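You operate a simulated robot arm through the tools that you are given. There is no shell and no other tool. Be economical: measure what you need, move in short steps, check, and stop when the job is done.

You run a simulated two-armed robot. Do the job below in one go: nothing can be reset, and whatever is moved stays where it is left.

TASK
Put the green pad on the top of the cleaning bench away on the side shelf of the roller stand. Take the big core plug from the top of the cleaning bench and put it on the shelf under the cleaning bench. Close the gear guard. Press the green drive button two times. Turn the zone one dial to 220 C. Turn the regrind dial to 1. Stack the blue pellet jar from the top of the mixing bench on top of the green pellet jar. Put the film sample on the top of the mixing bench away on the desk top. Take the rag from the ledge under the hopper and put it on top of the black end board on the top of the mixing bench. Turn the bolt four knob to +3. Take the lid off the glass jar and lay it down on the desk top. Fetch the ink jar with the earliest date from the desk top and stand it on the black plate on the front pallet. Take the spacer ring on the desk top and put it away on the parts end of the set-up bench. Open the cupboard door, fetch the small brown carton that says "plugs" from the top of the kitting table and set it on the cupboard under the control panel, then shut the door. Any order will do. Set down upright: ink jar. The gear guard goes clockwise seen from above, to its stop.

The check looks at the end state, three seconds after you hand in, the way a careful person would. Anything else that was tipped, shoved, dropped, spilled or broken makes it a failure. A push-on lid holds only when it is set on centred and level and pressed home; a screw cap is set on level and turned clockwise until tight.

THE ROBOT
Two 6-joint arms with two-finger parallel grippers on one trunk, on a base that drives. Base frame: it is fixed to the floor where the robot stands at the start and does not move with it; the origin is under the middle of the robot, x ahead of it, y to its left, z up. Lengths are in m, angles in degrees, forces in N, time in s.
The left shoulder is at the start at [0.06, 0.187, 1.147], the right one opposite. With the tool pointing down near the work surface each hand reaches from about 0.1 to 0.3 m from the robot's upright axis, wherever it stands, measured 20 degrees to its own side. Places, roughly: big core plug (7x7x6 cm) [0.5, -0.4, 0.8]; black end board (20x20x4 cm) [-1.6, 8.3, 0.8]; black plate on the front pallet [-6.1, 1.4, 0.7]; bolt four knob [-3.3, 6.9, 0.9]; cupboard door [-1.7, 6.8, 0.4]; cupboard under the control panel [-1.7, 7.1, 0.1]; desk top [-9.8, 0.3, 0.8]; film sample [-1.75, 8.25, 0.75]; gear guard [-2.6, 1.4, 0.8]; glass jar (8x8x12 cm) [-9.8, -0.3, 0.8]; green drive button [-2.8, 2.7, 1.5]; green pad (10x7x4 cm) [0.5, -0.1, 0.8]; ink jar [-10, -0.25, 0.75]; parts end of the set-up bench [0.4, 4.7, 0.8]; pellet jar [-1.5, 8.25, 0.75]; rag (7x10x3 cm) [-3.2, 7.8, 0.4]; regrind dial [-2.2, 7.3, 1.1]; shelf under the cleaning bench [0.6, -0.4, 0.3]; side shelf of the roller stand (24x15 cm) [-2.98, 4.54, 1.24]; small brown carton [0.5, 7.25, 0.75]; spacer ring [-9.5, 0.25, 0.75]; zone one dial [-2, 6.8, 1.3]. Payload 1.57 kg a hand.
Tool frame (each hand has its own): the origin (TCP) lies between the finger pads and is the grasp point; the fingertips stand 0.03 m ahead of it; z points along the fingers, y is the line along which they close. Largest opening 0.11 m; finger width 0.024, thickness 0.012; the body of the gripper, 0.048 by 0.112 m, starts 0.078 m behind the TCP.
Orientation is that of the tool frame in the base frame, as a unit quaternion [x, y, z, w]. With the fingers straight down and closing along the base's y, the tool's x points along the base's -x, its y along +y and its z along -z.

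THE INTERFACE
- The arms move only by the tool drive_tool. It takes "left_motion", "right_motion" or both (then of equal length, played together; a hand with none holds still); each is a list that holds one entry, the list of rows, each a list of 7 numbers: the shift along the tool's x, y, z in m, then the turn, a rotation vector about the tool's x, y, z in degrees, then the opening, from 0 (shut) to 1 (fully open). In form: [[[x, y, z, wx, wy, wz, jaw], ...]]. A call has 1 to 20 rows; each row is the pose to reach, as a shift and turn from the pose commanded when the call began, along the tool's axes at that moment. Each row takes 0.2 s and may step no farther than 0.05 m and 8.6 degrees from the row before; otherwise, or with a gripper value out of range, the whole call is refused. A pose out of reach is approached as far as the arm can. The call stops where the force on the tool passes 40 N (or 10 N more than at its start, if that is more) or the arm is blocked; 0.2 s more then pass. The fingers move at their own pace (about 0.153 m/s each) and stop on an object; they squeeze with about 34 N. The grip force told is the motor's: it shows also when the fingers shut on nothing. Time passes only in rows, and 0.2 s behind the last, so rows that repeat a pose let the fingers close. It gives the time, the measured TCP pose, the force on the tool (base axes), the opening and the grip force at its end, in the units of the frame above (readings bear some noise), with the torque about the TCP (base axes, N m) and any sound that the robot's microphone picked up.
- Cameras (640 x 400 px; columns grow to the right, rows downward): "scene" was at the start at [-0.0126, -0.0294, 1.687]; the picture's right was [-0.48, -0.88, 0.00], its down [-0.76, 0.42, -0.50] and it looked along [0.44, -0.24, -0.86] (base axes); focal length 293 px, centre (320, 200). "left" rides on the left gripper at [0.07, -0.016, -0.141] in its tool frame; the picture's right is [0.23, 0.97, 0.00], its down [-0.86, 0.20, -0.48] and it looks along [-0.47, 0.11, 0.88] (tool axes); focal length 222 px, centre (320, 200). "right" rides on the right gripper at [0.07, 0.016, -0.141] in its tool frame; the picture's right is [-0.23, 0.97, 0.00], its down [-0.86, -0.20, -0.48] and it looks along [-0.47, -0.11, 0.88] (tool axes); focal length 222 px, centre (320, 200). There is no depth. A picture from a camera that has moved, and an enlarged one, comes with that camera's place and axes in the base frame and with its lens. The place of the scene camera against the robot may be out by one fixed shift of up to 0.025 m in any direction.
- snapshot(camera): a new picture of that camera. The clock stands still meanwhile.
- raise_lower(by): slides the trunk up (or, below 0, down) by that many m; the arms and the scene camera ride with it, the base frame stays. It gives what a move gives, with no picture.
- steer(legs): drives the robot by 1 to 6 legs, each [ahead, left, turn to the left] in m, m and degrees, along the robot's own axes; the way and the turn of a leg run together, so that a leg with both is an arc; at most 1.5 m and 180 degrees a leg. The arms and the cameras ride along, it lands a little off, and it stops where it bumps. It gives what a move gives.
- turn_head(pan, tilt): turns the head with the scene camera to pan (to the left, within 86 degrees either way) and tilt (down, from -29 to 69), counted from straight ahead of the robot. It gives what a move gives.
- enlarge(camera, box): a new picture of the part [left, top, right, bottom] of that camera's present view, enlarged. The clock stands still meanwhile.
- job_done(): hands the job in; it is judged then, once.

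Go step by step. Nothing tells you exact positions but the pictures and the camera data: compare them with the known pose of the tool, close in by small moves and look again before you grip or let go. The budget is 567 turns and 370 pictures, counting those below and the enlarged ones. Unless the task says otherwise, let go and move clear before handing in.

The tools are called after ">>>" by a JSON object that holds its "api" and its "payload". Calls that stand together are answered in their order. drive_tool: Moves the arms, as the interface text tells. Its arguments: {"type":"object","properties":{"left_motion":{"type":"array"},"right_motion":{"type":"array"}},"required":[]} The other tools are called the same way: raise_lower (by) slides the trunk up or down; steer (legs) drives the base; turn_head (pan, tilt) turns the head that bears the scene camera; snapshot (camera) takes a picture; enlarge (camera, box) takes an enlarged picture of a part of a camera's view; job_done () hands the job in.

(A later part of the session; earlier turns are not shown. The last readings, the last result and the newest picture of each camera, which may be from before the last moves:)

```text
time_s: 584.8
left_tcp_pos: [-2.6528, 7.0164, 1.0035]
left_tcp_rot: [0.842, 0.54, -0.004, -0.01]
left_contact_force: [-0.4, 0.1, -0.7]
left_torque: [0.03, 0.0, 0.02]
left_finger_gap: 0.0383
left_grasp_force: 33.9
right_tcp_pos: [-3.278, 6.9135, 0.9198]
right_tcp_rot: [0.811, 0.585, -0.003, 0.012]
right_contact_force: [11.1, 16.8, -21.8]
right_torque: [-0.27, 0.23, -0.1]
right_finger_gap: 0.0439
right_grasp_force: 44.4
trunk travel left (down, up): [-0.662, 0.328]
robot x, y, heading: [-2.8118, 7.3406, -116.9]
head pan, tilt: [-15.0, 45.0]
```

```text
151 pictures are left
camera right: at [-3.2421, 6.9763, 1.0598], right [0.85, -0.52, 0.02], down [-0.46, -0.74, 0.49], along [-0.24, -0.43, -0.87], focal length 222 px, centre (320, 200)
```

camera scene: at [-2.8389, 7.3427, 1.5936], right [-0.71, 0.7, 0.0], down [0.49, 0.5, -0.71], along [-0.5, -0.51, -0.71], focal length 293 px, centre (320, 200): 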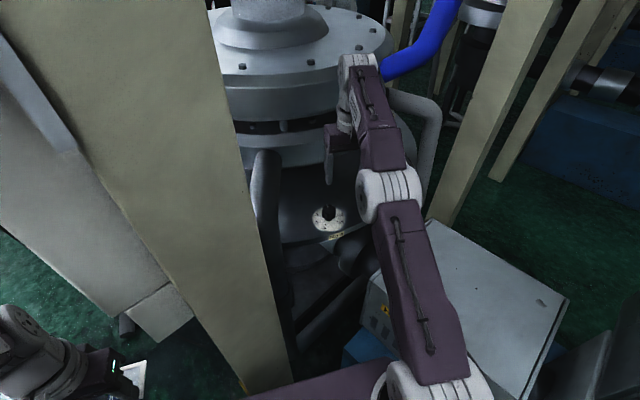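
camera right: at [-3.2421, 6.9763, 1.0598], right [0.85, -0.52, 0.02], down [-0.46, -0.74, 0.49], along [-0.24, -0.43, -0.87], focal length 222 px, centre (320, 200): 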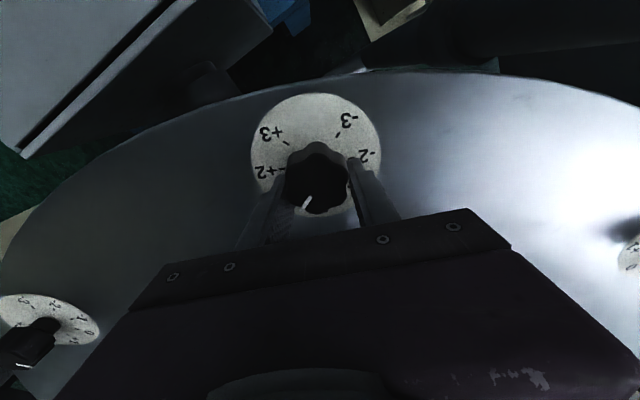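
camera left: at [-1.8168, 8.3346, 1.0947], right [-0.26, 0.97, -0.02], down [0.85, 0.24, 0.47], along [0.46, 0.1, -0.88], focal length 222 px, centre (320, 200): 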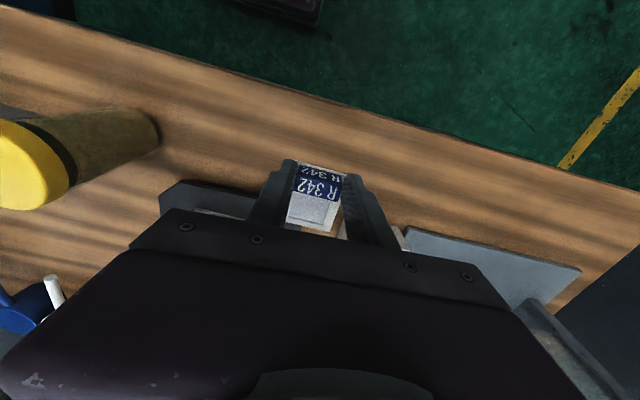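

It turns: the pointer is at about +1. I continue 46° more.

>>> {"api": "drive_tool", "payload": {"right_motion": [[[0, 0, 0, 0, 0, 8, 0.1], [0, 0, 0, 0, 0, 16, 0.1], [0, 0, 0, 0, 0, 24, 0.1], [0, 0, 0, 0, 0, 32, 0.1], [0, 0, 0, 0, 0, 40, 0.1], [0, 0, 0, 0, 0, 48, 0.1]]]}}

>>> {"api": "snapshot", "payload": {"camera": "right"}}

```text
time_s: 586.0
left_tcp_pos: [-2.6552, 7.0163, 1.0041]
left_tcp_rot: [0.843, 0.538, -0.005, -0.011]
left_contact_force: [-0.1, 0.6, -0.7]
left_torque: [0.03, 0.03, 0.03]
left_finger_gap: 0.0385
left_grasp_force: 33.8
right_tcp_pos: [-3.2852, 6.9175, 0.9199]
right_tcp_rot: [0.959, 0.284, -0.002, 0.007]
right_contact_force: [-16.7, 13.0, 1.3]
right_torque: [0.6, -0.54, 0.22]
right_finger_gap: 0.0437
right_grasp_force: 44.9
trunk travel left (down, up): [-0.662, 0.328]
robot x, y, heading: [-2.8099, 7.3418, -116.7]
head pan, tilt: [-15.0, 45.0]
stopped in row 6 (right hand): the force on the tool passed its limit (the readings are from after the stop); the commanded pose is now the measured one
```

```text
150 pictures are left
camera right: at [-3.2171, 6.943, 1.0606], right [0.34, -0.94, 0.01], down [-0.83, -0.29, 0.48], along [-0.45, -0.18, -0.88], focal length 222 px, centre (320, 200)
```

right: 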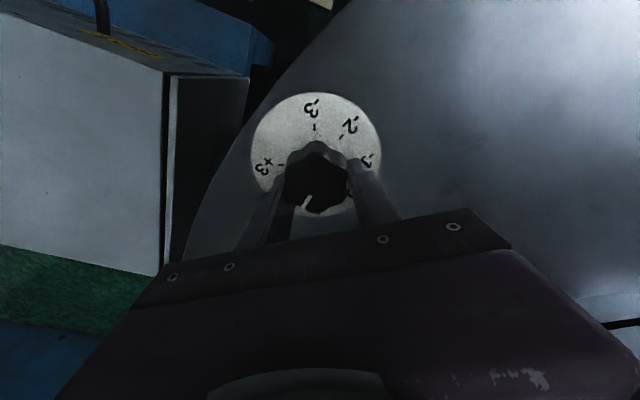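

Side forces stopped it at about 79°. I open, look and recentre.

>>> {"api": "drive_tool", "payload": {"right_motion": [[[0, 0, 0, 0, 0, 0, 0.4], [0, 0, 0, 0, 0, 0, 0.7], [0, 0, -0.02, 0, 0, 0, 0.7], [0, 0, -0.04, 0, 0, 0, 0.7]]]}}

>>> {"api": "snapshot", "payload": {"camera": "right"}}

```text
time_s: 587.0
left_tcp_pos: [-2.6531, 7.017, 1.0027]
left_tcp_rot: [0.842, 0.539, -0.005, -0.011]
left_contact_force: [0.1, -0.5, -1.1]
left_torque: [-0.02, 0.01, 0.0]
left_finger_gap: 0.0385
left_grasp_force: 33.8
right_tcp_pos: [-3.2804, 6.9146, 0.9622]
right_tcp_rot: [0.958, 0.286, -0.002, 0.01]
right_contact_force: [-0.4, -0.3, 0.1]
right_torque: [0.0, 0.0, 0.0]
right_finger_gap: 0.0769
right_grasp_force: 0.1
trunk travel left (down, up): [-0.662, 0.328]
robot x, y, heading: [-2.8088, 7.343, -116.6]
head pan, tilt: [-15.0, 45.0]
```

```text
149 pictures are left
camera right: at [-3.214, 6.942, 1.1025], right [0.34, -0.94, 0.02], down [-0.83, -0.29, 0.48], along [-0.45, -0.18, -0.88], focal length 222 px, centre (320, 200)
```

right: 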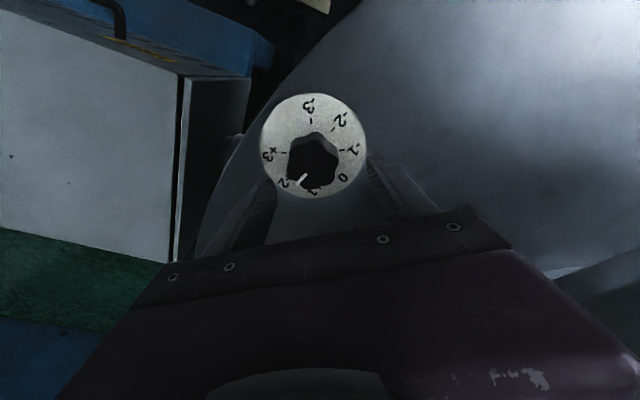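

The pointer is at about 1.7; about 56° remain. I recentre, turn the hand back 56°, regrip and turn.

>>> {"api": "drive_tool", "payload": {"right_motion": [[[0.0037, -0.0057, 0, 0, 0, -8, 0.7], [0.0037, -0.0057, 0, 0, 0, -16, 0.7], [0.0037, -0.0057, 0, 0, 0, -24, 0.7], [0.0037, -0.0057, 0, 0, 0, -32, 0.7], [0.0037, -0.0057, 0, 0, 0, -40, 0.7], [0.0037, -0.0057, 0, 0, 0, -48, 0.7], [0.0037, -0.0057, 0, 0, 0, -56, 0.7], [0.0037, -0.0057, 0.02, 0, 0, -56, 0.7], [0.0037, -0.0057, 0.037, 0, 0, -56, 0.7], [0.0037, -0.0057, 0.037, 0, 0, -56, 0.4], [0.0037, -0.0057, 0.037, 0, 0, -56, 0.1], [0.0037, -0.0057, 0.037, 0, 0, -56, 0.1]]]}}

>>> {"api": "drive_tool", "payload": {"right_motion": [[[0, 0, 0, 0, 0, 8, 0.1], [0, 0, 0, 0, 0, 16, 0.1], [0, 0, 0, 0, 0, 24, 0.1], [0, 0, 0, 0, 0, 32, 0.1], [0, 0, 0, 0, 0, 40, 0.1], [0, 0, 0, 0, 0, 48, 0.1], [0, 0, 0, 0, 0, 55, 0.1]]]}}

>>> {"api": "snapshot", "payload": {"camera": "right"}}

```text
time_s: 589.6
left_tcp_pos: [-2.6476, 7.0169, 1.0034]
left_tcp_rot: [0.841, 0.541, -0.006, -0.013]
left_contact_force: [-0.3, -0.5, 0.2]
left_torque: [0.03, -0.02, -0.01]
left_finger_gap: 0.0387
left_grasp_force: 33.5
right_tcp_pos: [-3.274, 6.9182, 0.9234]
right_tcp_rot: [0.711, 0.703, -0.004, 0.009]
right_contact_force: [33.5, 2.2, -11.5]
right_torque: [-0.1, -0.44, -0.12]
right_finger_gap: 0.0441
right_grasp_force: 45.0
trunk travel left (down, up): [-0.662, 0.328]
robot x, y, heading: [-2.812, 7.3385, -116.7]
head pan, tilt: [-15.0, 45.0]
```

```text
time_s: 591.2
left_tcp_pos: [-2.653, 7.0159, 1.0021]
left_tcp_rot: [0.842, 0.54, -0.005, -0.011]
left_contact_force: [-0.5, 0.9, -1.1]
left_torque: [0.02, 0.02, -0.02]
left_finger_gap: 0.0386
left_grasp_force: 33.9
right_tcp_pos: [-3.2823, 6.9207, 0.926]
right_tcp_rot: [0.956, 0.293, -0.005, 0.013]
right_contact_force: [8.9, -2.2, -9.0]
right_torque: [-0.23, -0.12, 0.51]
right_finger_gap: 0.0436
right_grasp_force: 45.3
trunk travel left (down, up): [-0.662, 0.328]
robot x, y, heading: [-2.8062, 7.3435, -116.9]
head pan, tilt: [-15.0, 45.0]
```

```text
148 pictures are left
camera right: at [-3.2147, 6.9474, 1.0651], right [0.36, -0.93, 0.02], down [-0.82, -0.3, 0.49], along [-0.45, -0.19, -0.87], focal length 222 px, centre (320, 200)
```

right: 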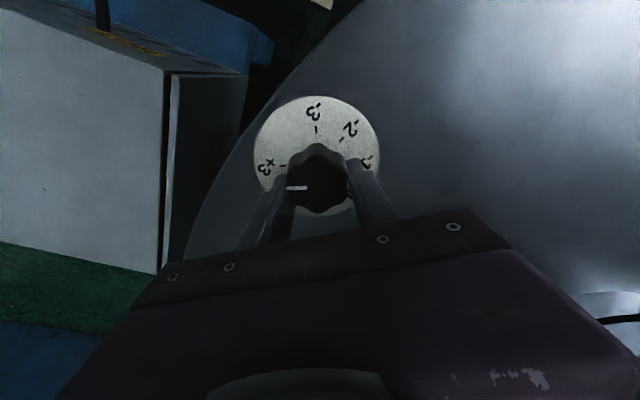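

>>> {"api": "drive_tool", "payload": {"right_motion": [[[0, 0, 0, 0, 0, 0, 0.4], [0, 0, 0, 0, 0, 0, 0.7], [0, 0, -0.02, 0, 0, 0, 0.7], [0, 0, -0.045, 0, 0, 0, 0.7]]]}}

>>> {"api": "enlarge", "payload": {"camera": "right", "box": [230, 70, 400, 220]}}

```text
time_s: 592.2
left_tcp_pos: [-2.6541, 7.0159, 1.0034]
left_tcp_rot: [0.842, 0.54, -0.006, -0.011]
left_contact_force: [0.1, -0.1, -0.7]
left_torque: [0.0, 0.01, 0.01]
left_finger_gap: 0.0386
left_grasp_force: 33.9
right_tcp_pos: [-3.2797, 6.9218, 0.9687]
right_tcp_rot: [0.956, 0.294, -0.001, 0.01]
right_contact_force: [0.1, -0.3, 0.0]
right_torque: [-0.03, 0.0, -0.01]
right_finger_gap: 0.0768
right_grasp_force: 0.1
trunk travel left (down, up): [-0.662, 0.328]
robot x, y, heading: [-2.813, 7.3418, -117.0]
head pan, tilt: [-15.0, 45.0]
```

```text
2.67 times, centred on (315, 145) of right
camera zoom: at [-3.2137, 6.95, 1.109], right [0.36, -0.93, 0.02], down [-0.82, -0.31, 0.48], along [-0.44, -0.19, -0.88], focal length 592 px, centre (333, 347)
```

zoom: 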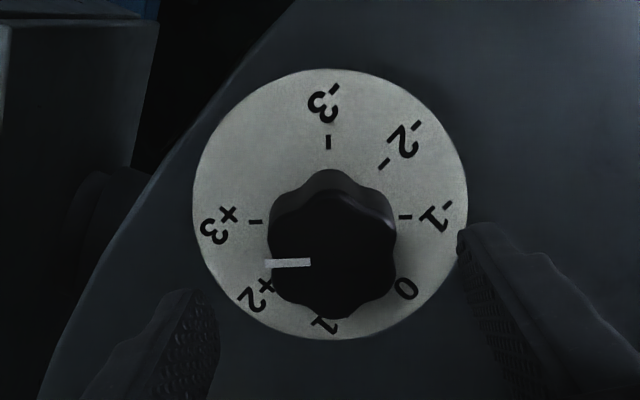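

The pointer is parallel to the +3 tick: bolt four is set. I raise and retract the right hand, then back out of the corner.

>>> {"api": "drive_tool", "payload": {"right_motion": [[[0, 0, -0.04, 0, 0, 0, 0.7], [0, 0, -0.08, 0, 0, 0, 0.6], [0, 0, -0.12, 0, 0, 0, 0.5], [0.035, -0.02, -0.15, 0, 0, -6, 0.5], [0.07, -0.04, -0.18, 0, 0, -12, 0.5], [0.105, -0.06, -0.2, 0, 0, -18, 0.5], [0.14, -0.08, -0.22, 0, 0, -24, 0.5], [0.175, -0.1, -0.23, 0, 0, -30, 0.5], [0.21, -0.12, -0.24, 0, 0, -36, 0.5], [0.245, -0.135, -0.25, 0, 0, -39, 0.5]]]}}

>>> {"api": "steer", "payload": {"legs": [[-0.35, 0.0, 0], [-0.35, 0.1, 0]]}}

>>> {"api": "turn_head", "payload": {"pan": -60, "tilt": 35}}

>>> {"api": "snapshot", "payload": {"camera": "scene"}}

```text
refused: row 4 steps farther than a row can; nothing moved
```

```text
time_s: 596.4
left_tcp_pos: [-2.2488, 7.5942, 1.0031]
left_tcp_rot: [0.844, 0.536, -0.005, -0.011]
left_contact_force: [-0.4, -1.0, -0.1]
left_torque: [0.01, -0.01, -0.02]
left_finger_gap: 0.0385
left_grasp_force: 33.9
right_tcp_pos: [-2.8759, 7.5052, 0.9687]
right_tcp_rot: [0.957, 0.289, -0.002, 0.01]
right_contact_force: [0.0, 0.0, 0.2]
right_torque: [0.0, 0.02, 0.0]
right_finger_gap: 0.0769
right_grasp_force: 0.1
trunk travel left (down, up): [-0.662, 0.328]
robot x, y, heading: [-2.4026, 7.9207, -117.2]
head pan, tilt: [-15.0, 45.0]
```

```text
time_s: 597.6
left_tcp_pos: [-2.2471, 7.5945, 1.0036]
left_tcp_rot: [0.844, 0.535, -0.005, -0.012]
left_contact_force: [-0.1, -0.7, 0.3]
left_torque: [0.03, -0.01, -0.02]
left_finger_gap: 0.0386
left_grasp_force: 33.8
right_tcp_pos: [-2.8755, 7.5048, 0.9689]
right_tcp_rot: [0.957, 0.29, -0.002, 0.011]
right_contact_force: [-0.4, 0.5, -0.4]
right_torque: [0.0, -0.02, 0.0]
right_finger_gap: 0.077
right_grasp_force: 0.0
trunk travel left (down, up): [-0.662, 0.328]
robot x, y, heading: [-2.3987, 7.9214, -117.3]
head pan, tilt: [-60.0, 35.0]
```

```text
146 pictures are left
camera scene: at [-2.4731, 7.9716, 1.6084], right [-0.05, 1.0, 0.0], down [0.57, 0.03, -0.82], along [-0.82, -0.04, -0.57], focal length 293 px, centre (320, 200)
```

scene: 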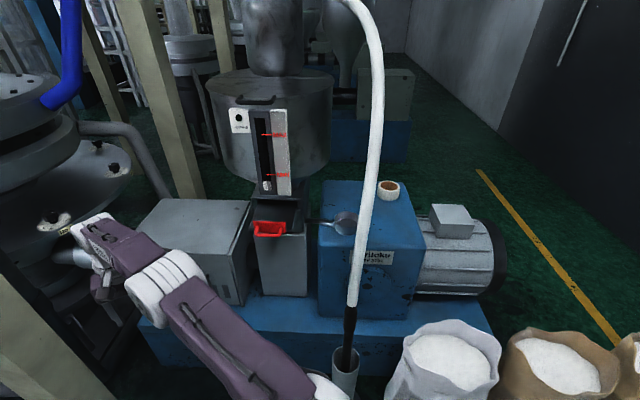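

The arm move was refused but the base backed off with the hand just above the knob. I check that the knob was not disturbed.

>>> {"api": "enlarge", "payload": {"camera": "scene", "box": [20, 190, 110, 250]}}

```text
6.67 times, centred on (65, 220) of scene
camera zoom: at [-2.4731, 7.9716, 1.6084], right [-0.05, 1.0, 0.0], down [0.57, 0.03, -0.82], along [-0.82, -0.04, -0.57], focal length 1954 px, centre (2020, 67)
```

zoom: 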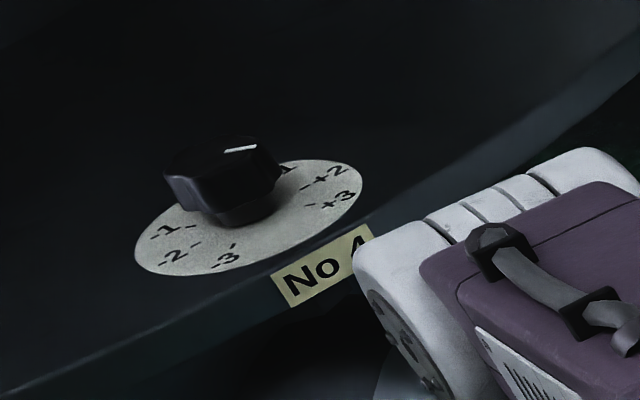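

The knob still points to +3. I fold the right hand, turn north and drive round to the east aisle, then south toward the desk.

>>> {"api": "drive_tool", "payload": {"right_motion": [[[0, 0, -0.04, 0, 0, 0, 0.6], [0, 0, -0.08, 0, 0, 0, 0.5], [0.02, -0.01, -0.12, 0, 0, -6, 0.5], [0.05, -0.03, -0.14, 0, 0, -12, 0.5], [0.08, -0.05, -0.16, 0, 0, -18, 0.5], [0.11, -0.07, -0.18, 0, 0, -24, 0.5], [0.14, -0.09, -0.2, 0, 0, -30, 0.5], [0.17, -0.1, -0.21, 0, 0, -36, 0.5], [0.2, -0.11, -0.22, 0, 0, -39, 0.5]]]}}

>>> {"api": "steer", "payload": {"legs": [[-0.3, 0.1, 0], [0, 0, -153], [1.2, 0, 0]]}}

>>> {"api": "turn_head", "payload": {"pan": 0, "tilt": 25}}

>>> {"api": "snapshot", "payload": {"camera": "scene"}}

```text
time_s: 599.6
left_tcp_pos: [-2.2467, 7.5962, 1.0035]
left_tcp_rot: [0.844, 0.537, -0.005, -0.011]
left_contact_force: [0.4, -0.1, -0.7]
left_torque: [-0.02, -0.01, 0.0]
left_finger_gap: 0.0385
left_grasp_force: 33.5
right_tcp_pos: [-2.7695, 7.7124, 1.1848]
right_tcp_rot: [0.805, 0.594, -0.006, 0.009]
right_contact_force: [-0.2, 0.6, 0.7]
right_torque: [-0.02, 0.01, 0.01]
right_finger_gap: 0.0547
right_grasp_force: 0.0
right hand out of reach, approached as far as the arm can: row 2
trunk travel left (down, up): [-0.662, 0.328]
robot x, y, heading: [-2.4027, 7.9204, -117.3]
head pan, tilt: [-60.0, 35.0]
```

```text
time_s: 613.8
left_tcp_pos: [-2.384, 9.57, 1.0026]
left_tcp_rot: [-0.7, 0.714, -0.009, 0.008]
left_contact_force: [0.7, -0.2, -1.2]
left_torque: [0.0, 0.02, -0.01]
left_finger_gap: 0.0387
left_grasp_force: 34.4
right_tcp_pos: [-1.8591, 9.6767, 1.184]
right_tcp_rot: [0.748, -0.664, -0.011, -0.003]
right_contact_force: [-0.4, -0.4, 0.8]
right_torque: [0.01, -0.01, 0.0]
right_finger_gap: 0.0552
right_grasp_force: 0.0
trunk travel left (down, up): [-0.662, 0.328]
robot x, y, heading: [-2.1104, 9.3358, 86.7]
head pan, tilt: [-60.0, 35.0]
```

```text
time_s: 615.0
left_tcp_pos: [-2.3845, 9.5694, 1.0035]
left_tcp_rot: [-0.701, 0.713, -0.01, 0.008]
left_contact_force: [0.6, 0.9, -0.7]
left_torque: [-0.01, -0.01, 0.02]
left_finger_gap: 0.0386
left_grasp_force: 33.8
right_tcp_pos: [-1.8586, 9.6773, 1.1844]
right_tcp_rot: [0.747, -0.664, -0.011, -0.002]
right_contact_force: [-0.8, -1.1, 0.3]
right_torque: [0.04, 0.01, 0.01]
right_finger_gap: 0.055
right_grasp_force: 0.1
trunk travel left (down, up): [-0.662, 0.328]
robot x, y, heading: [-2.1103, 9.3345, 86.6]
head pan, tilt: [0.0, 25.0]
```

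```text
144 pictures are left
camera scene: at [-2.1201, 9.3714, 1.6241], right [1.0, -0.06, 0.0], down [-0.02, -0.42, -0.91], along [0.05, 0.9, -0.42], focal length 293 px, centre (320, 200)
```

scene: 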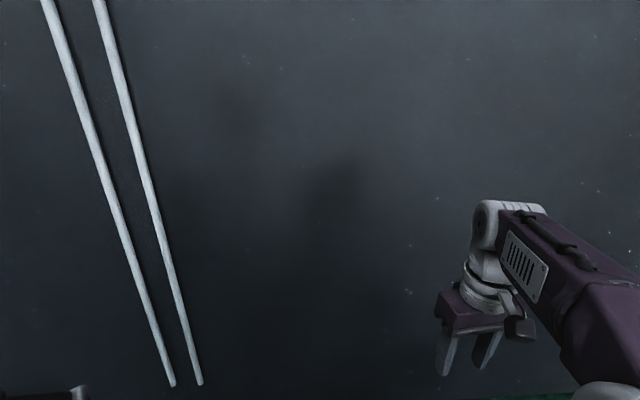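

>>> {"api": "steer", "payload": {"legs": [[0, -1.32, 0], [0, 0, -176.6], [1.5, 0, 0], [1.5, 0, 0], [1.5, 0, 0]]}}

>>> {"api": "snapshot", "payload": {"camera": "scene"}}

```text
time_s: 650.1
left_tcp_pos: [-0.3943, 4.5048, 1.0026]
left_tcp_rot: [0.685, 0.729, -0.008, -0.009]
left_contact_force: [-0.9, -0.2, -0.9]
left_torque: [0.03, 0.02, -0.01]
left_finger_gap: 0.0387
left_grasp_force: 33.6
right_tcp_pos: [-0.9083, 4.3554, 1.1842]
right_tcp_rot: [0.633, 0.774, -0.002, 0.01]
right_contact_force: [-0.7, 0.1, -0.4]
right_torque: [0.01, 0.0, -0.02]
right_finger_gap: 0.0551
right_grasp_force: 0.0
trunk travel left (down, up): [-0.662, 0.328]
robot x, y, heading: [-0.6831, 4.7137, -88.7]
head pan, tilt: [0.0, 25.0]
```

```text
143 pictures are left
camera scene: at [-0.696, 4.6872, 1.6241], right [-1.0, -0.02, 0.0], down [-0.01, 0.42, -0.91], along [0.02, -0.91, -0.42], focal length 293 px, centre (320, 200)
```

scene: 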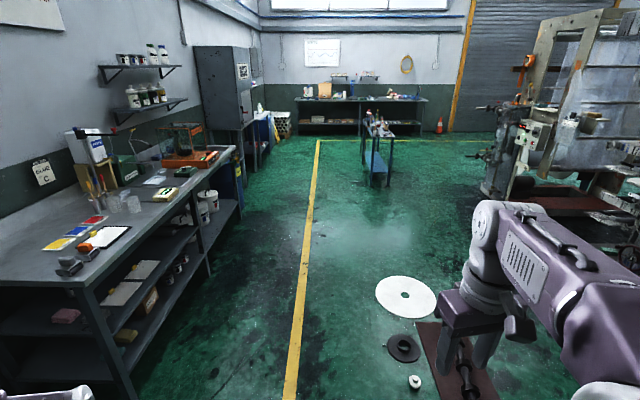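

The aisle is clear ahead. I drive on south to y≈-1.3, then turn west and look.

>>> {"api": "steer", "payload": {"legs": [[1.5, 0, -1.3], [1.5, 0, 0], [1.5, 0, 0], [1.45, 0, 0], [0, 0, -90]]}}

>>> {"api": "snapshot", "payload": {"camera": "scene"}}

```text
time_s: 682.3
left_tcp_pos: [-1.1036, -1.4932, 1.0031]
left_tcp_rot: [0.999, -0.03, 0.001, -0.012]
left_contact_force: [-0.4, 0.4, -0.6]
left_torque: [0.02, -0.01, -0.01]
left_finger_gap: 0.0388
left_grasp_force: 33.6
right_tcp_pos: [-1.1912, -0.9644, 1.1835]
right_tcp_rot: [0.999, 0.039, -0.01, 0.006]
right_contact_force: [0.5, 0.7, -0.3]
right_torque: [0.0, 0.02, 0.04]
right_finger_gap: 0.0552
right_grasp_force: 0.1
trunk travel left (down, up): [-0.662, 0.328]
robot x, y, heading: [-0.8592, -1.2259, 174.7]
head pan, tilt: [0.0, 25.0]
```

```text
142 pictures are left
camera scene: at [-0.9038, -1.224, 1.6241], right [0.1, 1.0, 0.0], down [0.42, -0.04, -0.91], along [-0.9, 0.09, -0.42], focal length 293 px, centre (320, 200)
```

scene: 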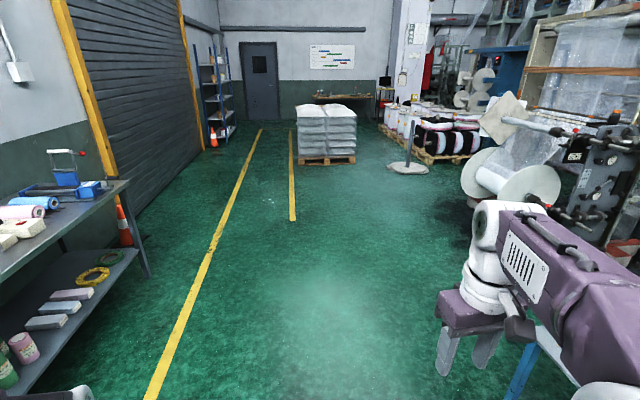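

I see the desk at the far wall, with a bag pallet at about x -6, y -1.1 to 0 in between. I pass it on the south side.

>>> {"api": "steer", "payload": {"legs": [[0, 0.5, 5], [1.5, 0, 0], [1.5, 0, 0], [1.5, 0, 0], [1.5, 0, 0], [0.5, 0, 0]]}}

>>> {"api": "turn_head", "payload": {"pan": -15, "tilt": 20}}

>>> {"api": "snapshot", "payload": {"camera": "scene"}}

```text
time_s: 715.8
left_tcp_pos: [-7.5831, -2.0214, 1.0032]
left_tcp_rot: [1.0, 0.016, 0.0, -0.013]
left_contact_force: [-0.2, 1.1, -0.9]
left_torque: [0.01, -0.01, 0.02]
left_finger_gap: 0.0389
left_grasp_force: 34.1
right_tcp_pos: [-7.7178, -1.5038, 1.1832]
right_tcp_rot: [0.996, 0.085, -0.009, 0.006]
right_contact_force: [0.4, -0.9, 1.0]
right_torque: [-0.03, 0.01, -0.01]
right_finger_gap: 0.0552
right_grasp_force: 0.0
trunk travel left (down, up): [-0.662, 0.328]
robot x, y, heading: [-7.3646, -1.7387, 179.9]
head pan, tilt: [0.0, 25.0]
```

```text
time_s: 716.6
left_tcp_pos: [-7.5841, -2.0212, 1.003]
left_tcp_rot: [1.0, 0.016, 0.0, -0.012]
left_contact_force: [1.2, -0.8, -0.5]
left_torque: [0.0, 0.01, 0.0]
left_finger_gap: 0.0387
left_grasp_force: 34.1
right_tcp_pos: [-7.7194, -1.504, 1.1829]
right_tcp_rot: [0.996, 0.086, -0.009, 0.006]
right_contact_force: [-0.2, 0.0, -0.8]
right_torque: [-0.02, -0.01, 0.02]
right_finger_gap: 0.055
right_grasp_force: 0.1
trunk travel left (down, up): [-0.662, 0.328]
robot x, y, heading: [-7.3673, -1.7349, 179.8]
head pan, tilt: [-15.0, 20.0]
```

```text
141 pictures are left
camera scene: at [-7.4059, -1.7096, 1.6322], right [0.26, 0.97, 0.0], down [0.33, -0.09, -0.94], along [-0.91, 0.25, -0.34], focal length 293 px, centre (320, 200)
```

scene: 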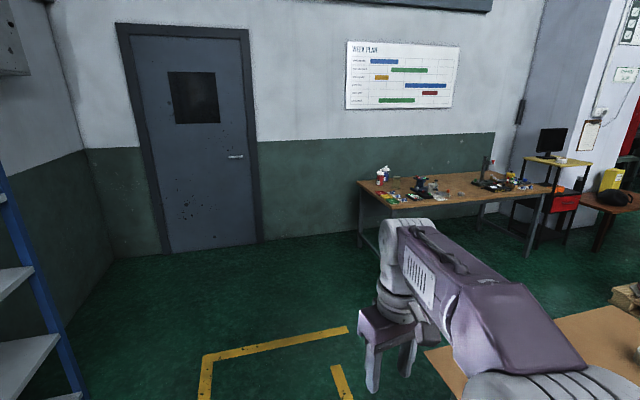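

>>> {"api": "turn_head", "payload": {"pan": -65, "tilt": 30}}

>>> {"api": "snapshot", "payload": {"camera": "scene"}}

```text
time_s: 717.8
left_tcp_pos: [-7.5841, -2.0227, 1.0046]
left_tcp_rot: [1.0, 0.016, 0.001, -0.012]
left_contact_force: [0.2, 0.1, -0.1]
left_torque: [-0.01, 0.06, 0.0]
left_finger_gap: 0.0385
left_grasp_force: 34.2
right_tcp_pos: [-7.7188, -1.5029, 1.1841]
right_tcp_rot: [0.996, 0.086, -0.009, 0.006]
right_contact_force: [-0.7, 0.2, 0.5]
right_torque: [0.0, 0.01, -0.02]
right_finger_gap: 0.0548
right_grasp_force: 0.2
trunk travel left (down, up): [-0.662, 0.328]
robot x, y, heading: [-7.367, -1.7364, 179.7]
head pan, tilt: [-65.0, 30.0]
```

```text
140 pictures are left
camera scene: at [-7.3537, -1.6519, 1.6162], right [0.91, 0.42, 0.0], down [0.21, -0.45, -0.87], along [-0.36, 0.79, -0.5], focal length 293 px, centre (320, 200)
```

scene: 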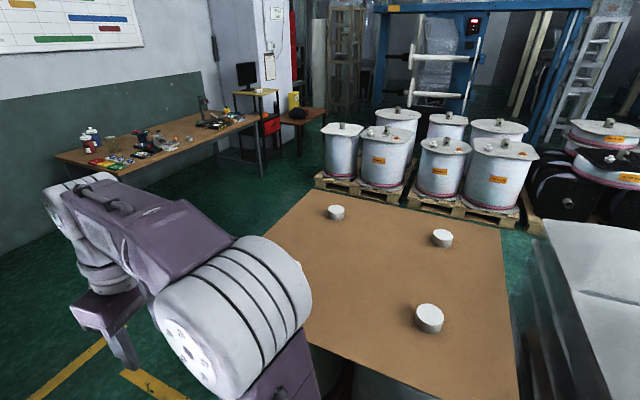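

A pallet with a brown board lies at x≈-8.3 to -7, and the desk front is at x≈-9.35. I go west to x≈-8.85, then north between them.

>>> {"api": "steer", "payload": {"legs": [[1.47, 0, 0], [0, -1.35, 0]]}}

>>> {"api": "turn_head", "payload": {"pan": -5, "tilt": 35}}

>>> {"api": "snapshot", "payload": {"camera": "scene"}}

```text
time_s: 731.5
left_tcp_pos: [-9.0699, -0.6772, 1.0037]
left_tcp_rot: [1.0, 0.024, 0.0, -0.012]
left_contact_force: [0.4, -0.4, 0.4]
left_torque: [-0.04, 0.0, -0.01]
left_finger_gap: 0.0387
left_grasp_force: 33.7
right_tcp_pos: [-9.2127, -0.1613, 1.1845]
right_tcp_rot: [0.996, 0.093, -0.01, 0.007]
right_contact_force: [-0.4, -0.3, 0.8]
right_torque: [-0.03, 0.01, -0.04]
right_finger_gap: 0.0551
right_grasp_force: 0.1
trunk travel left (down, up): [-0.662, 0.328]
robot x, y, heading: [-8.8543, -0.3887, -179.1]
head pan, tilt: [-65.0, 30.0]
```

```text
time_s: 732.8
left_tcp_pos: [-9.0708, -0.6786, 1.0032]
left_tcp_rot: [1.0, 0.024, 0.001, -0.011]
left_contact_force: [-0.3, 0.4, -0.7]
left_torque: [0.04, 0.02, -0.01]
left_finger_gap: 0.0388
left_grasp_force: 34.1
right_tcp_pos: [-9.2123, -0.1614, 1.1842]
right_tcp_rot: [0.996, 0.094, -0.008, 0.006]
right_contact_force: [-0.7, 0.0, 0.0]
right_torque: [0.0, 0.0, 0.01]
right_finger_gap: 0.0551
right_grasp_force: 0.1
trunk travel left (down, up): [-0.662, 0.328]
robot x, y, heading: [-8.8558, -0.3868, -179.2]
head pan, tilt: [-5.0, 35.0]
```

```text
139 pictures are left
camera scene: at [-8.8945, -0.3792, 1.6084], right [0.08, 1.0, 0.0], down [0.57, -0.04, -0.82], along [-0.82, 0.06, -0.57], focal length 293 px, centre (320, 200)
```

scene: 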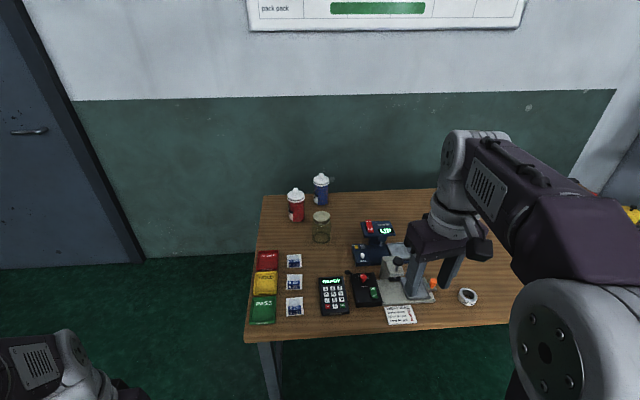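

>>> {"api": "enlarge", "payload": {"camera": "scene", "box": [235, 165, 495, 345]}}

>>> {"api": "enlarge", "payload": {"camera": "scene", "box": [270, 165, 350, 255]}}

```text
2.22 times, centred on (365, 255) of scene
camera zoom: at [-8.8945, -0.3792, 1.6084], right [0.08, 1.0, 0.0], down [0.57, -0.04, -0.82], along [-0.82, 0.06, -0.57], focal length 651 px, centre (220, 78)
```

zoom: 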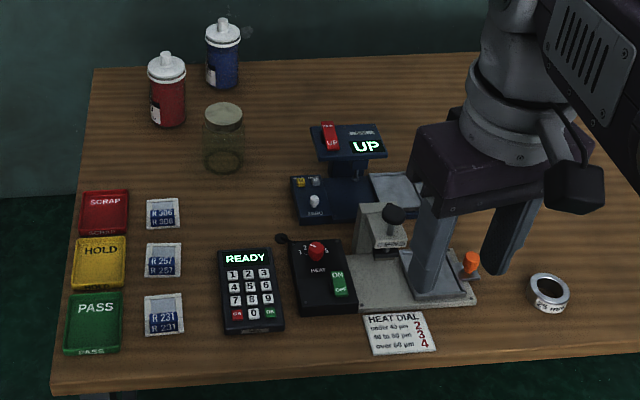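

```text
4.44 times, centred on (310, 210) of scene
camera zoom: at [-8.8945, -0.3792, 1.6084], right [0.08, 1.0, 0.0], down [0.57, -0.04, -0.82], along [-0.82, 0.06, -0.57], focal length 1302 px, centre (364, 156)
```

zoom: 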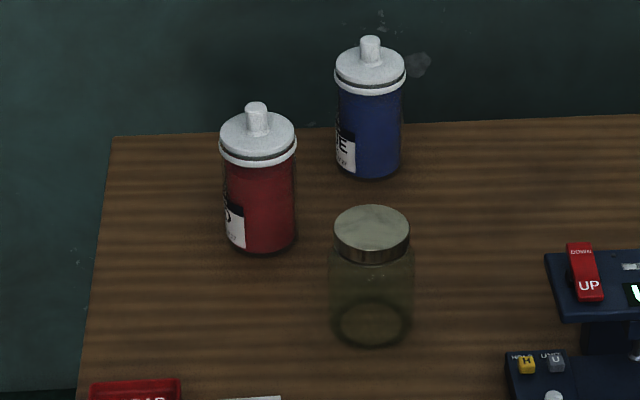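

I see trays, three other film samples, the glass jar with a metal lid, red and blue ink jars at the back, and the spacer ring. I strafe right to see the rest of the desk and find free space.

>>> {"api": "steer", "payload": {"legs": [[0, -0.7, 0]]}}

>>> {"api": "turn_head", "payload": {"pan": 10, "tilt": 40}}

>>> {"api": "snapshot", "payload": {"camera": "scene"}}

```text
time_s: 736.6
left_tcp_pos: [-9.079, 0.023, 1.0034]
left_tcp_rot: [1.0, 0.029, 0.001, -0.012]
left_contact_force: [-0.4, 0.0, 0.0]
left_torque: [-0.02, -0.05, 0.0]
left_finger_gap: 0.0389
left_grasp_force: 34.4
right_tcp_pos: [-9.2257, 0.5382, 1.1845]
right_tcp_rot: [0.995, 0.097, -0.009, 0.006]
right_contact_force: [-0.3, 0.1, -0.3]
right_torque: [-0.01, -0.02, -0.01]
right_finger_gap: 0.0553
right_grasp_force: 0.1
trunk travel left (down, up): [-0.662, 0.328]
robot x, y, heading: [-8.8677, 0.3145, -178.7]
head pan, tilt: [-5.0, 35.0]
```

```text
time_s: 737.4
left_tcp_pos: [-9.0784, 0.0238, 1.0028]
left_tcp_rot: [1.0, 0.028, 0.0, -0.012]
left_contact_force: [0.3, 0.7, -0.7]
left_torque: [0.03, 0.0, 0.03]
left_finger_gap: 0.0386
left_grasp_force: 34.1
right_tcp_pos: [-9.2256, 0.5387, 1.1829]
right_tcp_rot: [0.995, 0.098, -0.01, 0.006]
right_contact_force: [0.0, -0.4, 0.2]
right_torque: [0.02, -0.01, -0.03]
right_finger_gap: 0.0552
right_grasp_force: 0.1
trunk travel left (down, up): [-0.662, 0.328]
robot x, y, heading: [-8.8685, 0.3119, -179.0]
head pan, tilt: [10.0, 40.0]
```

```text
136 pictures are left
camera scene: at [-8.9008, 0.3013, 1.6008], right [-0.19, 0.98, 0.0], down [0.63, 0.12, -0.77], along [-0.75, -0.15, -0.64], focal length 293 px, centre (320, 200)
```

scene: 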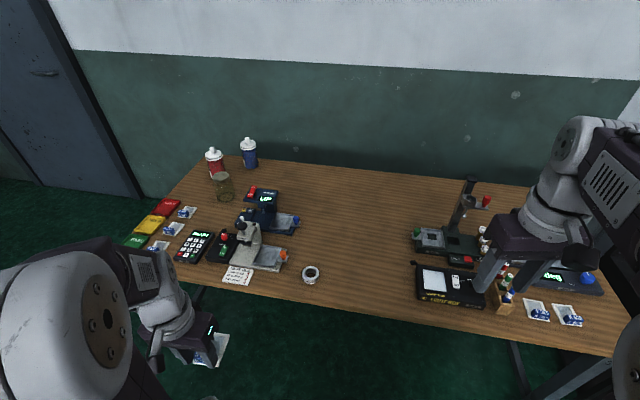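

There is free space around (-9.47, 0.35), between the spacer ring and the black box. I put the film sample there with the left hand.

>>> {"api": "steer", "payload": {"legs": [[0.12, -0.31, 0]]}}

>>> {"api": "drive_tool", "payload": {"left_motion": [[[-0.04, 0, 0, 0, 0, 0, 0.2], [-0.08, 0, 0, 0, 0, 0, 0.2], [-0.12, 0, 0, 0, 0, 0, 0.2], [-0.16, 0, 0, 0, 0, 0, 0.2], [-0.2, 0, 0, 0, 0, 0, 0.2], [-0.24, 0, 0, 0, 0, 0, 0.2], [-0.26, 0, 0, 0, 0, 0, 0.2]]]}}

>>> {"api": "raise_lower", "payload": {"by": -0.11}}

>>> {"api": "snapshot", "payload": {"camera": "left"}}

>>> {"api": "snapshot", "payload": {"camera": "scene"}}

```text
time_s: 739.5
left_tcp_pos: [-9.2023, 0.3252, 1.0037]
left_tcp_rot: [1.0, 0.026, 0.001, -0.012]
left_contact_force: [-0.6, -0.4, 0.3]
left_torque: [0.01, 0.03, 0.06]
left_finger_gap: 0.0391
left_grasp_force: 33.9
right_tcp_pos: [-9.3476, 0.8411, 1.1835]
right_tcp_rot: [0.995, 0.095, -0.01, 0.006]
right_contact_force: [-0.6, -0.5, -0.7]
right_torque: [0.01, 0.0, 0.04]
right_finger_gap: 0.0548
right_grasp_force: 0.0
trunk travel left (down, up): [-0.662, 0.328]
robot x, y, heading: [-8.989, 0.6163, -179.0]
head pan, tilt: [10.0, 40.0]
```

```text
time_s: 741.1
left_tcp_pos: [-9.4636, 0.3115, 1.0024]
left_tcp_rot: [1.0, 0.026, 0.001, -0.013]
left_contact_force: [-0.2, 0.1, 0.6]
left_torque: [-0.02, 0.01, -0.02]
left_finger_gap: 0.0387
left_grasp_force: 34.1
right_tcp_pos: [-9.3484, 0.8414, 1.1844]
right_tcp_rot: [0.995, 0.095, -0.009, 0.007]
right_contact_force: [-0.2, 1.1, -0.1]
right_torque: [0.01, 0.0, 0.02]
right_finger_gap: 0.0549
right_grasp_force: 0.0
trunk travel left (down, up): [-0.662, 0.328]
robot x, y, heading: [-8.9943, 0.6116, -179.1]
head pan, tilt: [10.0, 40.0]
```

```text
time_s: 742.6
left_tcp_pos: [-9.4611, 0.3112, 0.8927]
left_tcp_rot: [1.0, 0.026, 0.0, -0.011]
left_contact_force: [-0.8, -0.9, -0.4]
left_torque: [0.02, -0.01, -0.04]
left_finger_gap: 0.0387
left_grasp_force: 33.6
right_tcp_pos: [-9.3473, 0.8418, 1.0741]
right_tcp_rot: [0.995, 0.096, -0.009, 0.006]
right_contact_force: [-0.4, 0.0, 0.4]
right_torque: [-0.02, 0.02, -0.01]
right_finger_gap: 0.0549
right_grasp_force: 0.1
trunk travel left (down, up): [-0.552, 0.438]
robot x, y, heading: [-8.99, 0.619, -179.2]
head pan, tilt: [10.0, 40.0]
```

```text
135 pictures are left
camera left: at [-9.3928, 0.3277, 1.0339], right [0.28, -0.96, -0.02], down [-0.84, -0.26, 0.47], along [-0.46, -0.11, -0.88], focal length 222 px, centre (320, 200)
```

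left: 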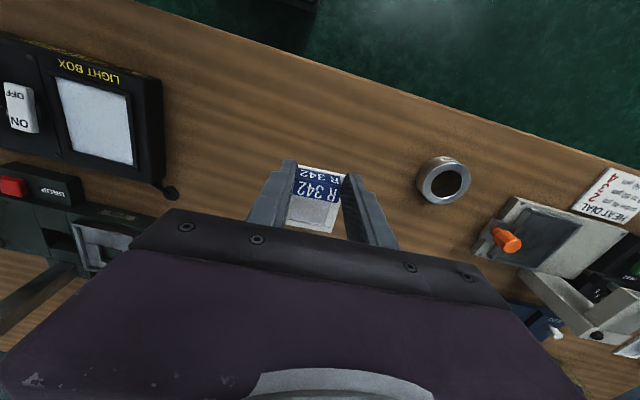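

```text
134 pictures are left
camera scene: at [-9.0241, 0.6031, 1.4908], right [-0.19, 0.98, 0.0], down [0.63, 0.12, -0.77], along [-0.75, -0.14, -0.64], focal length 293 px, centre (320, 200)
```

scene: 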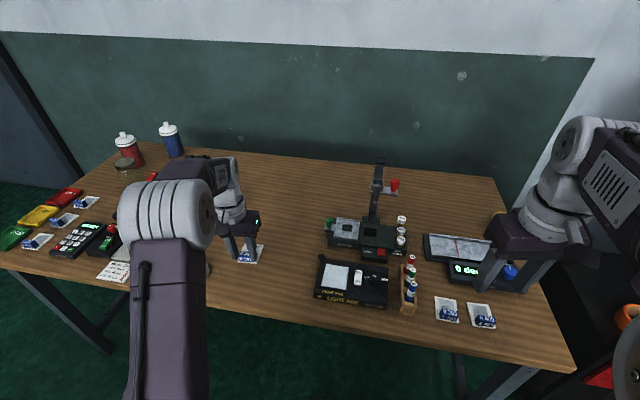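

Clear below. I lower the sample to the desk.

>>> {"api": "drive_tool", "payload": {"left_motion": [[[0, 0, 0.015, 0, 0, 0, 0.2], [0, 0, 0.03, 0, 0, 0, 0.2], [0, 0, 0.036, 0, 0, 0, 0.2]]]}}

>>> {"api": "drive_tool", "payload": {"left_motion": [[[0, 0, 0.004, 0, 0, 0, 0.2], [0, 0, 0.008, 0, 0, 0, 0.2], [0, 0, 0.012, 0, 0, 0, 0.2]]]}}

```text
time_s: 743.4
left_tcp_pos: [-9.4632, 0.3132, 0.8555]
left_tcp_rot: [1.0, 0.026, 0.001, -0.012]
left_contact_force: [-0.9, 0.1, -0.7]
left_torque: [0.01, 0.03, 0.0]
left_finger_gap: 0.0386
left_grasp_force: 34.0
right_tcp_pos: [-9.3489, 0.8423, 1.0733]
right_tcp_rot: [0.995, 0.095, -0.009, 0.006]
right_contact_force: [-0.7, 0.5, 0.5]
right_torque: [-0.02, -0.03, 0.0]
right_finger_gap: 0.0551
right_grasp_force: 0.1
trunk travel left (down, up): [-0.552, 0.438]
robot x, y, heading: [-8.9875, 0.6185, -179.0]
head pan, tilt: [10.0, 40.0]
```

```text
time_s: 744.2
left_tcp_pos: [-9.4622, 0.314, 0.8425]
left_tcp_rot: [1.0, 0.026, 0.0, -0.011]
left_contact_force: [0.1, -0.2, 0.4]
left_torque: [0.02, -0.05, -0.02]
left_finger_gap: 0.0387
left_grasp_force: 34.0
right_tcp_pos: [-9.3497, 0.8421, 1.0737]
right_tcp_rot: [0.995, 0.095, -0.009, 0.005]
right_contact_force: [0.1, -0.2, 0.1]
right_torque: [-0.01, 0.0, 0.02]
right_finger_gap: 0.0548
right_grasp_force: 0.1
trunk travel left (down, up): [-0.552, 0.438]
robot x, y, heading: [-8.99, 0.6174, -179.0]
head pan, tilt: [10.0, 40.0]
```

>>> {"api": "drive_tool", "payload": {"left_motion": [[[0, 0, 0.004, 0, 0, 0, 0.2], [0, 0, 0.008, 0, 0, 0, 0.2], [0, 0, 0.012, 0, 0, 0, 0.2]]]}}

>>> {"api": "drive_tool", "payload": {"left_motion": [[[0, 0, 0.004, 0, 0, 0, 0.2], [0, 0, 0.008, 0, 0, 0, 0.2], [0, 0, 0.012, 0, 0, 0, 0.2]]]}}

>>> {"api": "snapshot", "payload": {"camera": "left"}}

```text
time_s: 745.0
left_tcp_pos: [-9.461, 0.3138, 0.8316]
left_tcp_rot: [1.0, 0.026, 0.001, -0.011]
left_contact_force: [0.0, -0.2, -1.0]
left_torque: [-0.02, -0.02, 0.0]
left_finger_gap: 0.0388
left_grasp_force: 33.8
right_tcp_pos: [-9.3479, 0.8424, 1.0729]
right_tcp_rot: [0.995, 0.095, -0.009, 0.006]
right_contact_force: [0.2, 0.1, 0.4]
right_torque: [0.03, -0.02, -0.02]
right_finger_gap: 0.0549
right_grasp_force: 0.1
trunk travel left (down, up): [-0.552, 0.438]
robot x, y, heading: [-8.9895, 0.6148, -179.2]
head pan, tilt: [10.0, 40.0]
```

```text
time_s: 745.8
left_tcp_pos: [-9.4616, 0.3136, 0.8209]
left_tcp_rot: [1.0, 0.026, 0.0, -0.013]
left_contact_force: [0.5, 0.0, -0.5]
left_torque: [0.05, -0.01, 0.04]
left_finger_gap: 0.0387
left_grasp_force: 33.9
right_tcp_pos: [-9.3494, 0.8427, 1.0729]
right_tcp_rot: [0.995, 0.096, -0.009, 0.007]
right_contact_force: [0.3, -0.1, 0.4]
right_torque: [0.02, -0.01, 0.02]
right_finger_gap: 0.0551
right_grasp_force: 0.0
trunk travel left (down, up): [-0.552, 0.438]
robot x, y, heading: [-8.9914, 0.6159, -179.1]
head pan, tilt: [10.0, 40.0]
```

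```text
133 pictures are left
camera left: at [-9.3925, 0.3294, 0.9622], right [0.28, -0.96, -0.02], down [-0.84, -0.26, 0.47], along [-0.46, -0.11, -0.88], focal length 222 px, centre (320, 200)
```

left: 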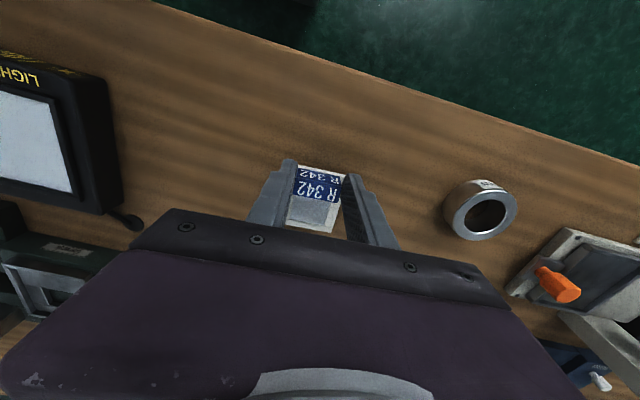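

The desk is lower than expected, so I keep lowering.

>>> {"api": "drive_tool", "payload": {"left_motion": [[[0, 0, 0.005, 0, 0, 0, 0.2], [0, 0, 0.01, 0, 0, 0, 0.2], [0, 0, 0.014, 0, 0, 0, 0.2]]]}}

>>> {"api": "drive_tool", "payload": {"left_motion": [[[0, 0, 0.004, 0, 0, 0, 0.2], [0, 0, 0.008, 0, 0, 0, 0.2], [0, 0, 0.01, 0, 0, 0, 0.2]]]}}

```text
time_s: 746.6
left_tcp_pos: [-9.4602, 0.3141, 0.809]
left_tcp_rot: [1.0, 0.026, -0.003, -0.01]
left_contact_force: [-0.4, -1.1, 26.3]
left_torque: [-0.11, 0.3, 0.05]
left_finger_gap: 0.0391
left_grasp_force: 33.6
right_tcp_pos: [-9.3455, 0.8432, 1.0747]
right_tcp_rot: [0.995, 0.094, -0.011, 0.006]
right_contact_force: [-0.5, -0.8, 0.6]
right_torque: [0.0, -0.03, 0.01]
right_finger_gap: 0.0555
right_grasp_force: 0.0
trunk travel left (down, up): [-0.552, 0.438]
robot x, y, heading: [-8.9914, 0.6138, -179.1]
head pan, tilt: [10.0, 40.0]
```

```text
time_s: 747.4
left_tcp_pos: [-9.459, 0.3146, 0.7975]
left_tcp_rot: [1.0, 0.026, 0.0, -0.012]
left_contact_force: [-1.1, -3.1, 25.4]
left_torque: [-0.61, 0.22, -0.01]
left_finger_gap: 0.039
left_grasp_force: 33.8
right_tcp_pos: [-9.3458, 0.8426, 1.0738]
right_tcp_rot: [0.995, 0.095, -0.011, 0.006]
right_contact_force: [-0.1, -1.2, 0.4]
right_torque: [0.01, 0.0, 0.01]
right_finger_gap: 0.0552
right_grasp_force: 0.0
trunk travel left (down, up): [-0.552, 0.438]
robot x, y, heading: [-8.9874, 0.6145, -179.0]
head pan, tilt: [10.0, 40.0]
```

It rests on the desk (z≈0.77). I release and lift.

>>> {"api": "drive_tool", "payload": {"left_motion": [[[0, 0, -0.003, 0, 0, 0, 0.4], [0, 0, -0.003, 0, 0, 0, 0.6], [0, 0, -0.003, 0, 0, 0, 0.7], [0, 0, -0.04, 0, 0, 0, 0.7], [0, 0, -0.08, 0, 0, 0, 0.7], [0, 0, -0.12, 0, 0, 0, 0.7], [0, 0, -0.16, 0, 0, 0, 0.7], [0, 0, -0.2, 0, 0, 0, 0.7]]]}}

>>> {"api": "snapshot", "payload": {"camera": "left"}}

```text
time_s: 749.2
left_tcp_pos: [-9.4627, 0.3087, 0.9944]
left_tcp_rot: [1.0, 0.027, 0.0, -0.012]
left_contact_force: [-0.8, -0.3, 0.3]
left_torque: [0.03, -0.01, -0.03]
left_finger_gap: 0.0772
left_grasp_force: 0.2
right_tcp_pos: [-9.3476, 0.8416, 1.0734]
right_tcp_rot: [0.996, 0.094, -0.009, 0.006]
right_contact_force: [0.5, -1.0, 0.0]
right_torque: [-0.02, -0.03, 0.01]
right_finger_gap: 0.055
right_grasp_force: 0.1
trunk travel left (down, up): [-0.552, 0.438]
robot x, y, heading: [-8.9931, 0.6174, -179.2]
head pan, tilt: [10.0, 40.0]
```

```text
132 pictures are left
camera left: at [-9.3918, 0.3255, 1.138], right [0.28, -0.96, -0.02], down [-0.84, -0.26, 0.47], along [-0.46, -0.11, -0.88], focal length 222 px, centre (320, 200)
```

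left: 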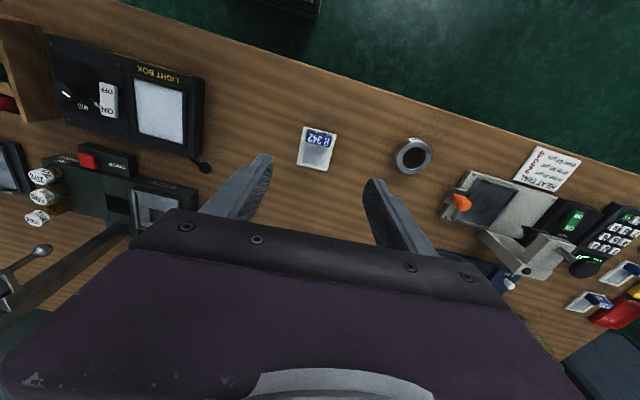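

The film sample lies on the desk. The jars stand deep on the desk, so I go round to its south end and face north.

>>> {"api": "drive_tool", "payload": {"left_motion": [[[0.04, 0, -0.02, 0, 0, 0, 0.7], [0.08, 0, -0.04, 0, 0, 0, 0.7], [0.12, 0, -0.06, 0, 0, 0, 0.7], [0.16, 0, -0.06, 0, 0, 0, 0.7], [0.2, 0, -0.06, 0, 0, 0, 0.7], [0.22, 0, -0.06, 0, 0, 0, 0.7]]]}}

>>> {"api": "steer", "payload": {"legs": [[-0.13, 0, 0], [0, 1.2, 0], [0, 0.6, 0], [0.9, 0, 0], [0, 0, -90]]}}

>>> {"api": "turn_head", "payload": {"pan": 0, "tilt": 35}}

>>> {"api": "snapshot", "payload": {"camera": "scene"}}

```text
time_s: 750.6
left_tcp_pos: [-9.2403, 0.3212, 1.0565]
left_tcp_rot: [1.0, 0.026, 0.0, -0.011]
left_contact_force: [0.1, 0.5, -1.1]
left_torque: [-0.04, 0.0, 0.0]
left_finger_gap: 0.0767
left_grasp_force: 0.2
right_tcp_pos: [-9.3488, 0.841, 1.0745]
right_tcp_rot: [0.995, 0.096, -0.009, 0.006]
right_contact_force: [0.0, 0.8, -0.6]
right_torque: [-0.01, 0.02, 0.02]
right_finger_gap: 0.055
right_grasp_force: 0.0
trunk travel left (down, up): [-0.552, 0.438]
robot x, y, heading: [-8.9921, 0.6147, -179.2]
head pan, tilt: [10.0, 40.0]
```

```text
time_s: 768.9
left_tcp_pos: [-10.0874, -0.9487, 1.0576]
left_tcp_rot: [0.724, -0.689, 0.009, -0.007]
left_contact_force: [0.4, 0.7, -0.9]
left_torque: [0.0, -0.02, -0.01]
left_finger_gap: 0.0771
left_grasp_force: 0.0
right_tcp_pos: [-9.5655, -0.8418, 1.0741]
right_tcp_rot: [0.77, -0.638, -0.011, -0.002]
right_contact_force: [-0.1, -0.9, 0.4]
right_torque: [0.0, -0.02, -0.04]
right_finger_gap: 0.0549
right_grasp_force: 0.0
trunk travel left (down, up): [-0.552, 0.438]
robot x, y, heading: [-9.7919, -1.2039, 90.5]
head pan, tilt: [10.0, 40.0]
```

```text
time_s: 769.6
left_tcp_pos: [-10.0867, -0.9485, 1.0562]
left_tcp_rot: [0.725, -0.688, 0.009, -0.008]
left_contact_force: [-0.3, -0.1, -1.0]
left_torque: [0.02, 0.01, -0.01]
left_finger_gap: 0.0772
left_grasp_force: 0.0
right_tcp_pos: [-9.5654, -0.8434, 1.0738]
right_tcp_rot: [0.771, -0.637, -0.011, -0.002]
right_contact_force: [0.4, 0.7, 0.1]
right_torque: [0.0, -0.02, 0.03]
right_finger_gap: 0.0549
right_grasp_force: 0.2
trunk travel left (down, up): [-0.552, 0.438]
robot x, y, heading: [-9.7901, -1.2045, 90.9]
head pan, tilt: [0.0, 35.0]
```

```text
131 pictures are left
camera scene: at [-9.8041, -1.1702, 1.4983], right [1.0, 0.01, 0.0], down [0.01, -0.57, -0.82], along [-0.01, 0.82, -0.57], focal length 293 px, centre (320, 200)
```

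scene: 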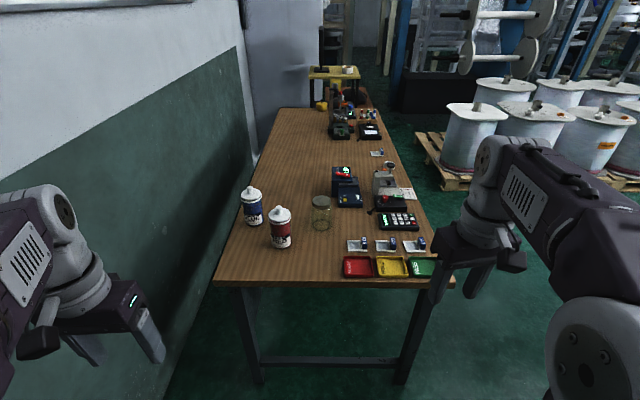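

>>> {"api": "enlarge", "payload": {"camera": "scene", "box": [220, 170, 350, 270]}}

>>> {"api": "enlarge", "payload": {"camera": "scene", "box": [235, 180, 305, 260]}}

```text
4.00 times, centred on (285, 220) of scene
camera zoom: at [-9.8041, -1.1702, 1.4983], right [1.0, 0.01, 0.0], down [0.01, -0.57, -0.82], along [-0.01, 0.82, -0.57], focal length 1172 px, centre (460, 120)
```

zoom: 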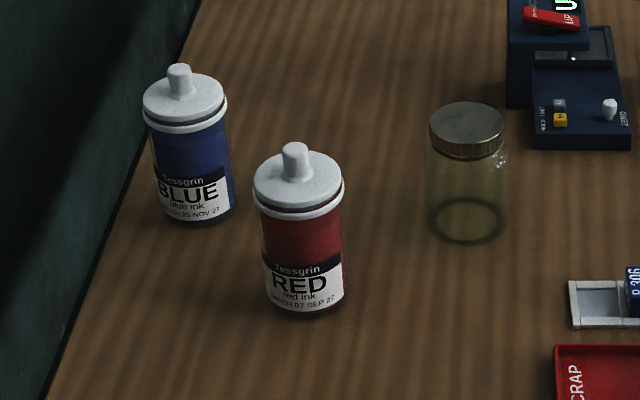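

```text
5.00 times, centred on (270, 220) of scene
camera zoom: at [-9.8041, -1.1702, 1.4983], right [1.0, 0.01, 0.0], down [0.01, -0.57, -0.82], along [-0.01, 0.82, -0.57], focal length 1465 px, centre (570, 100)
```

zoom: 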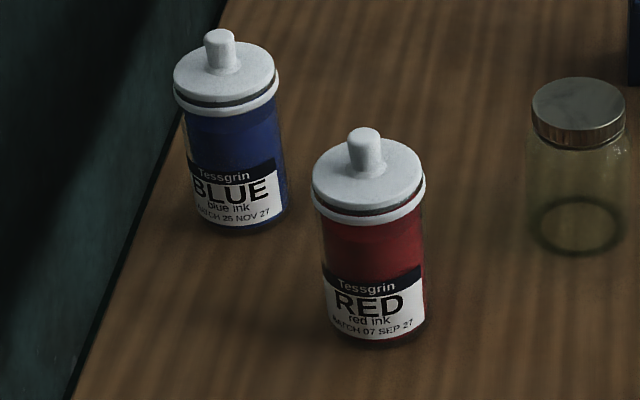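

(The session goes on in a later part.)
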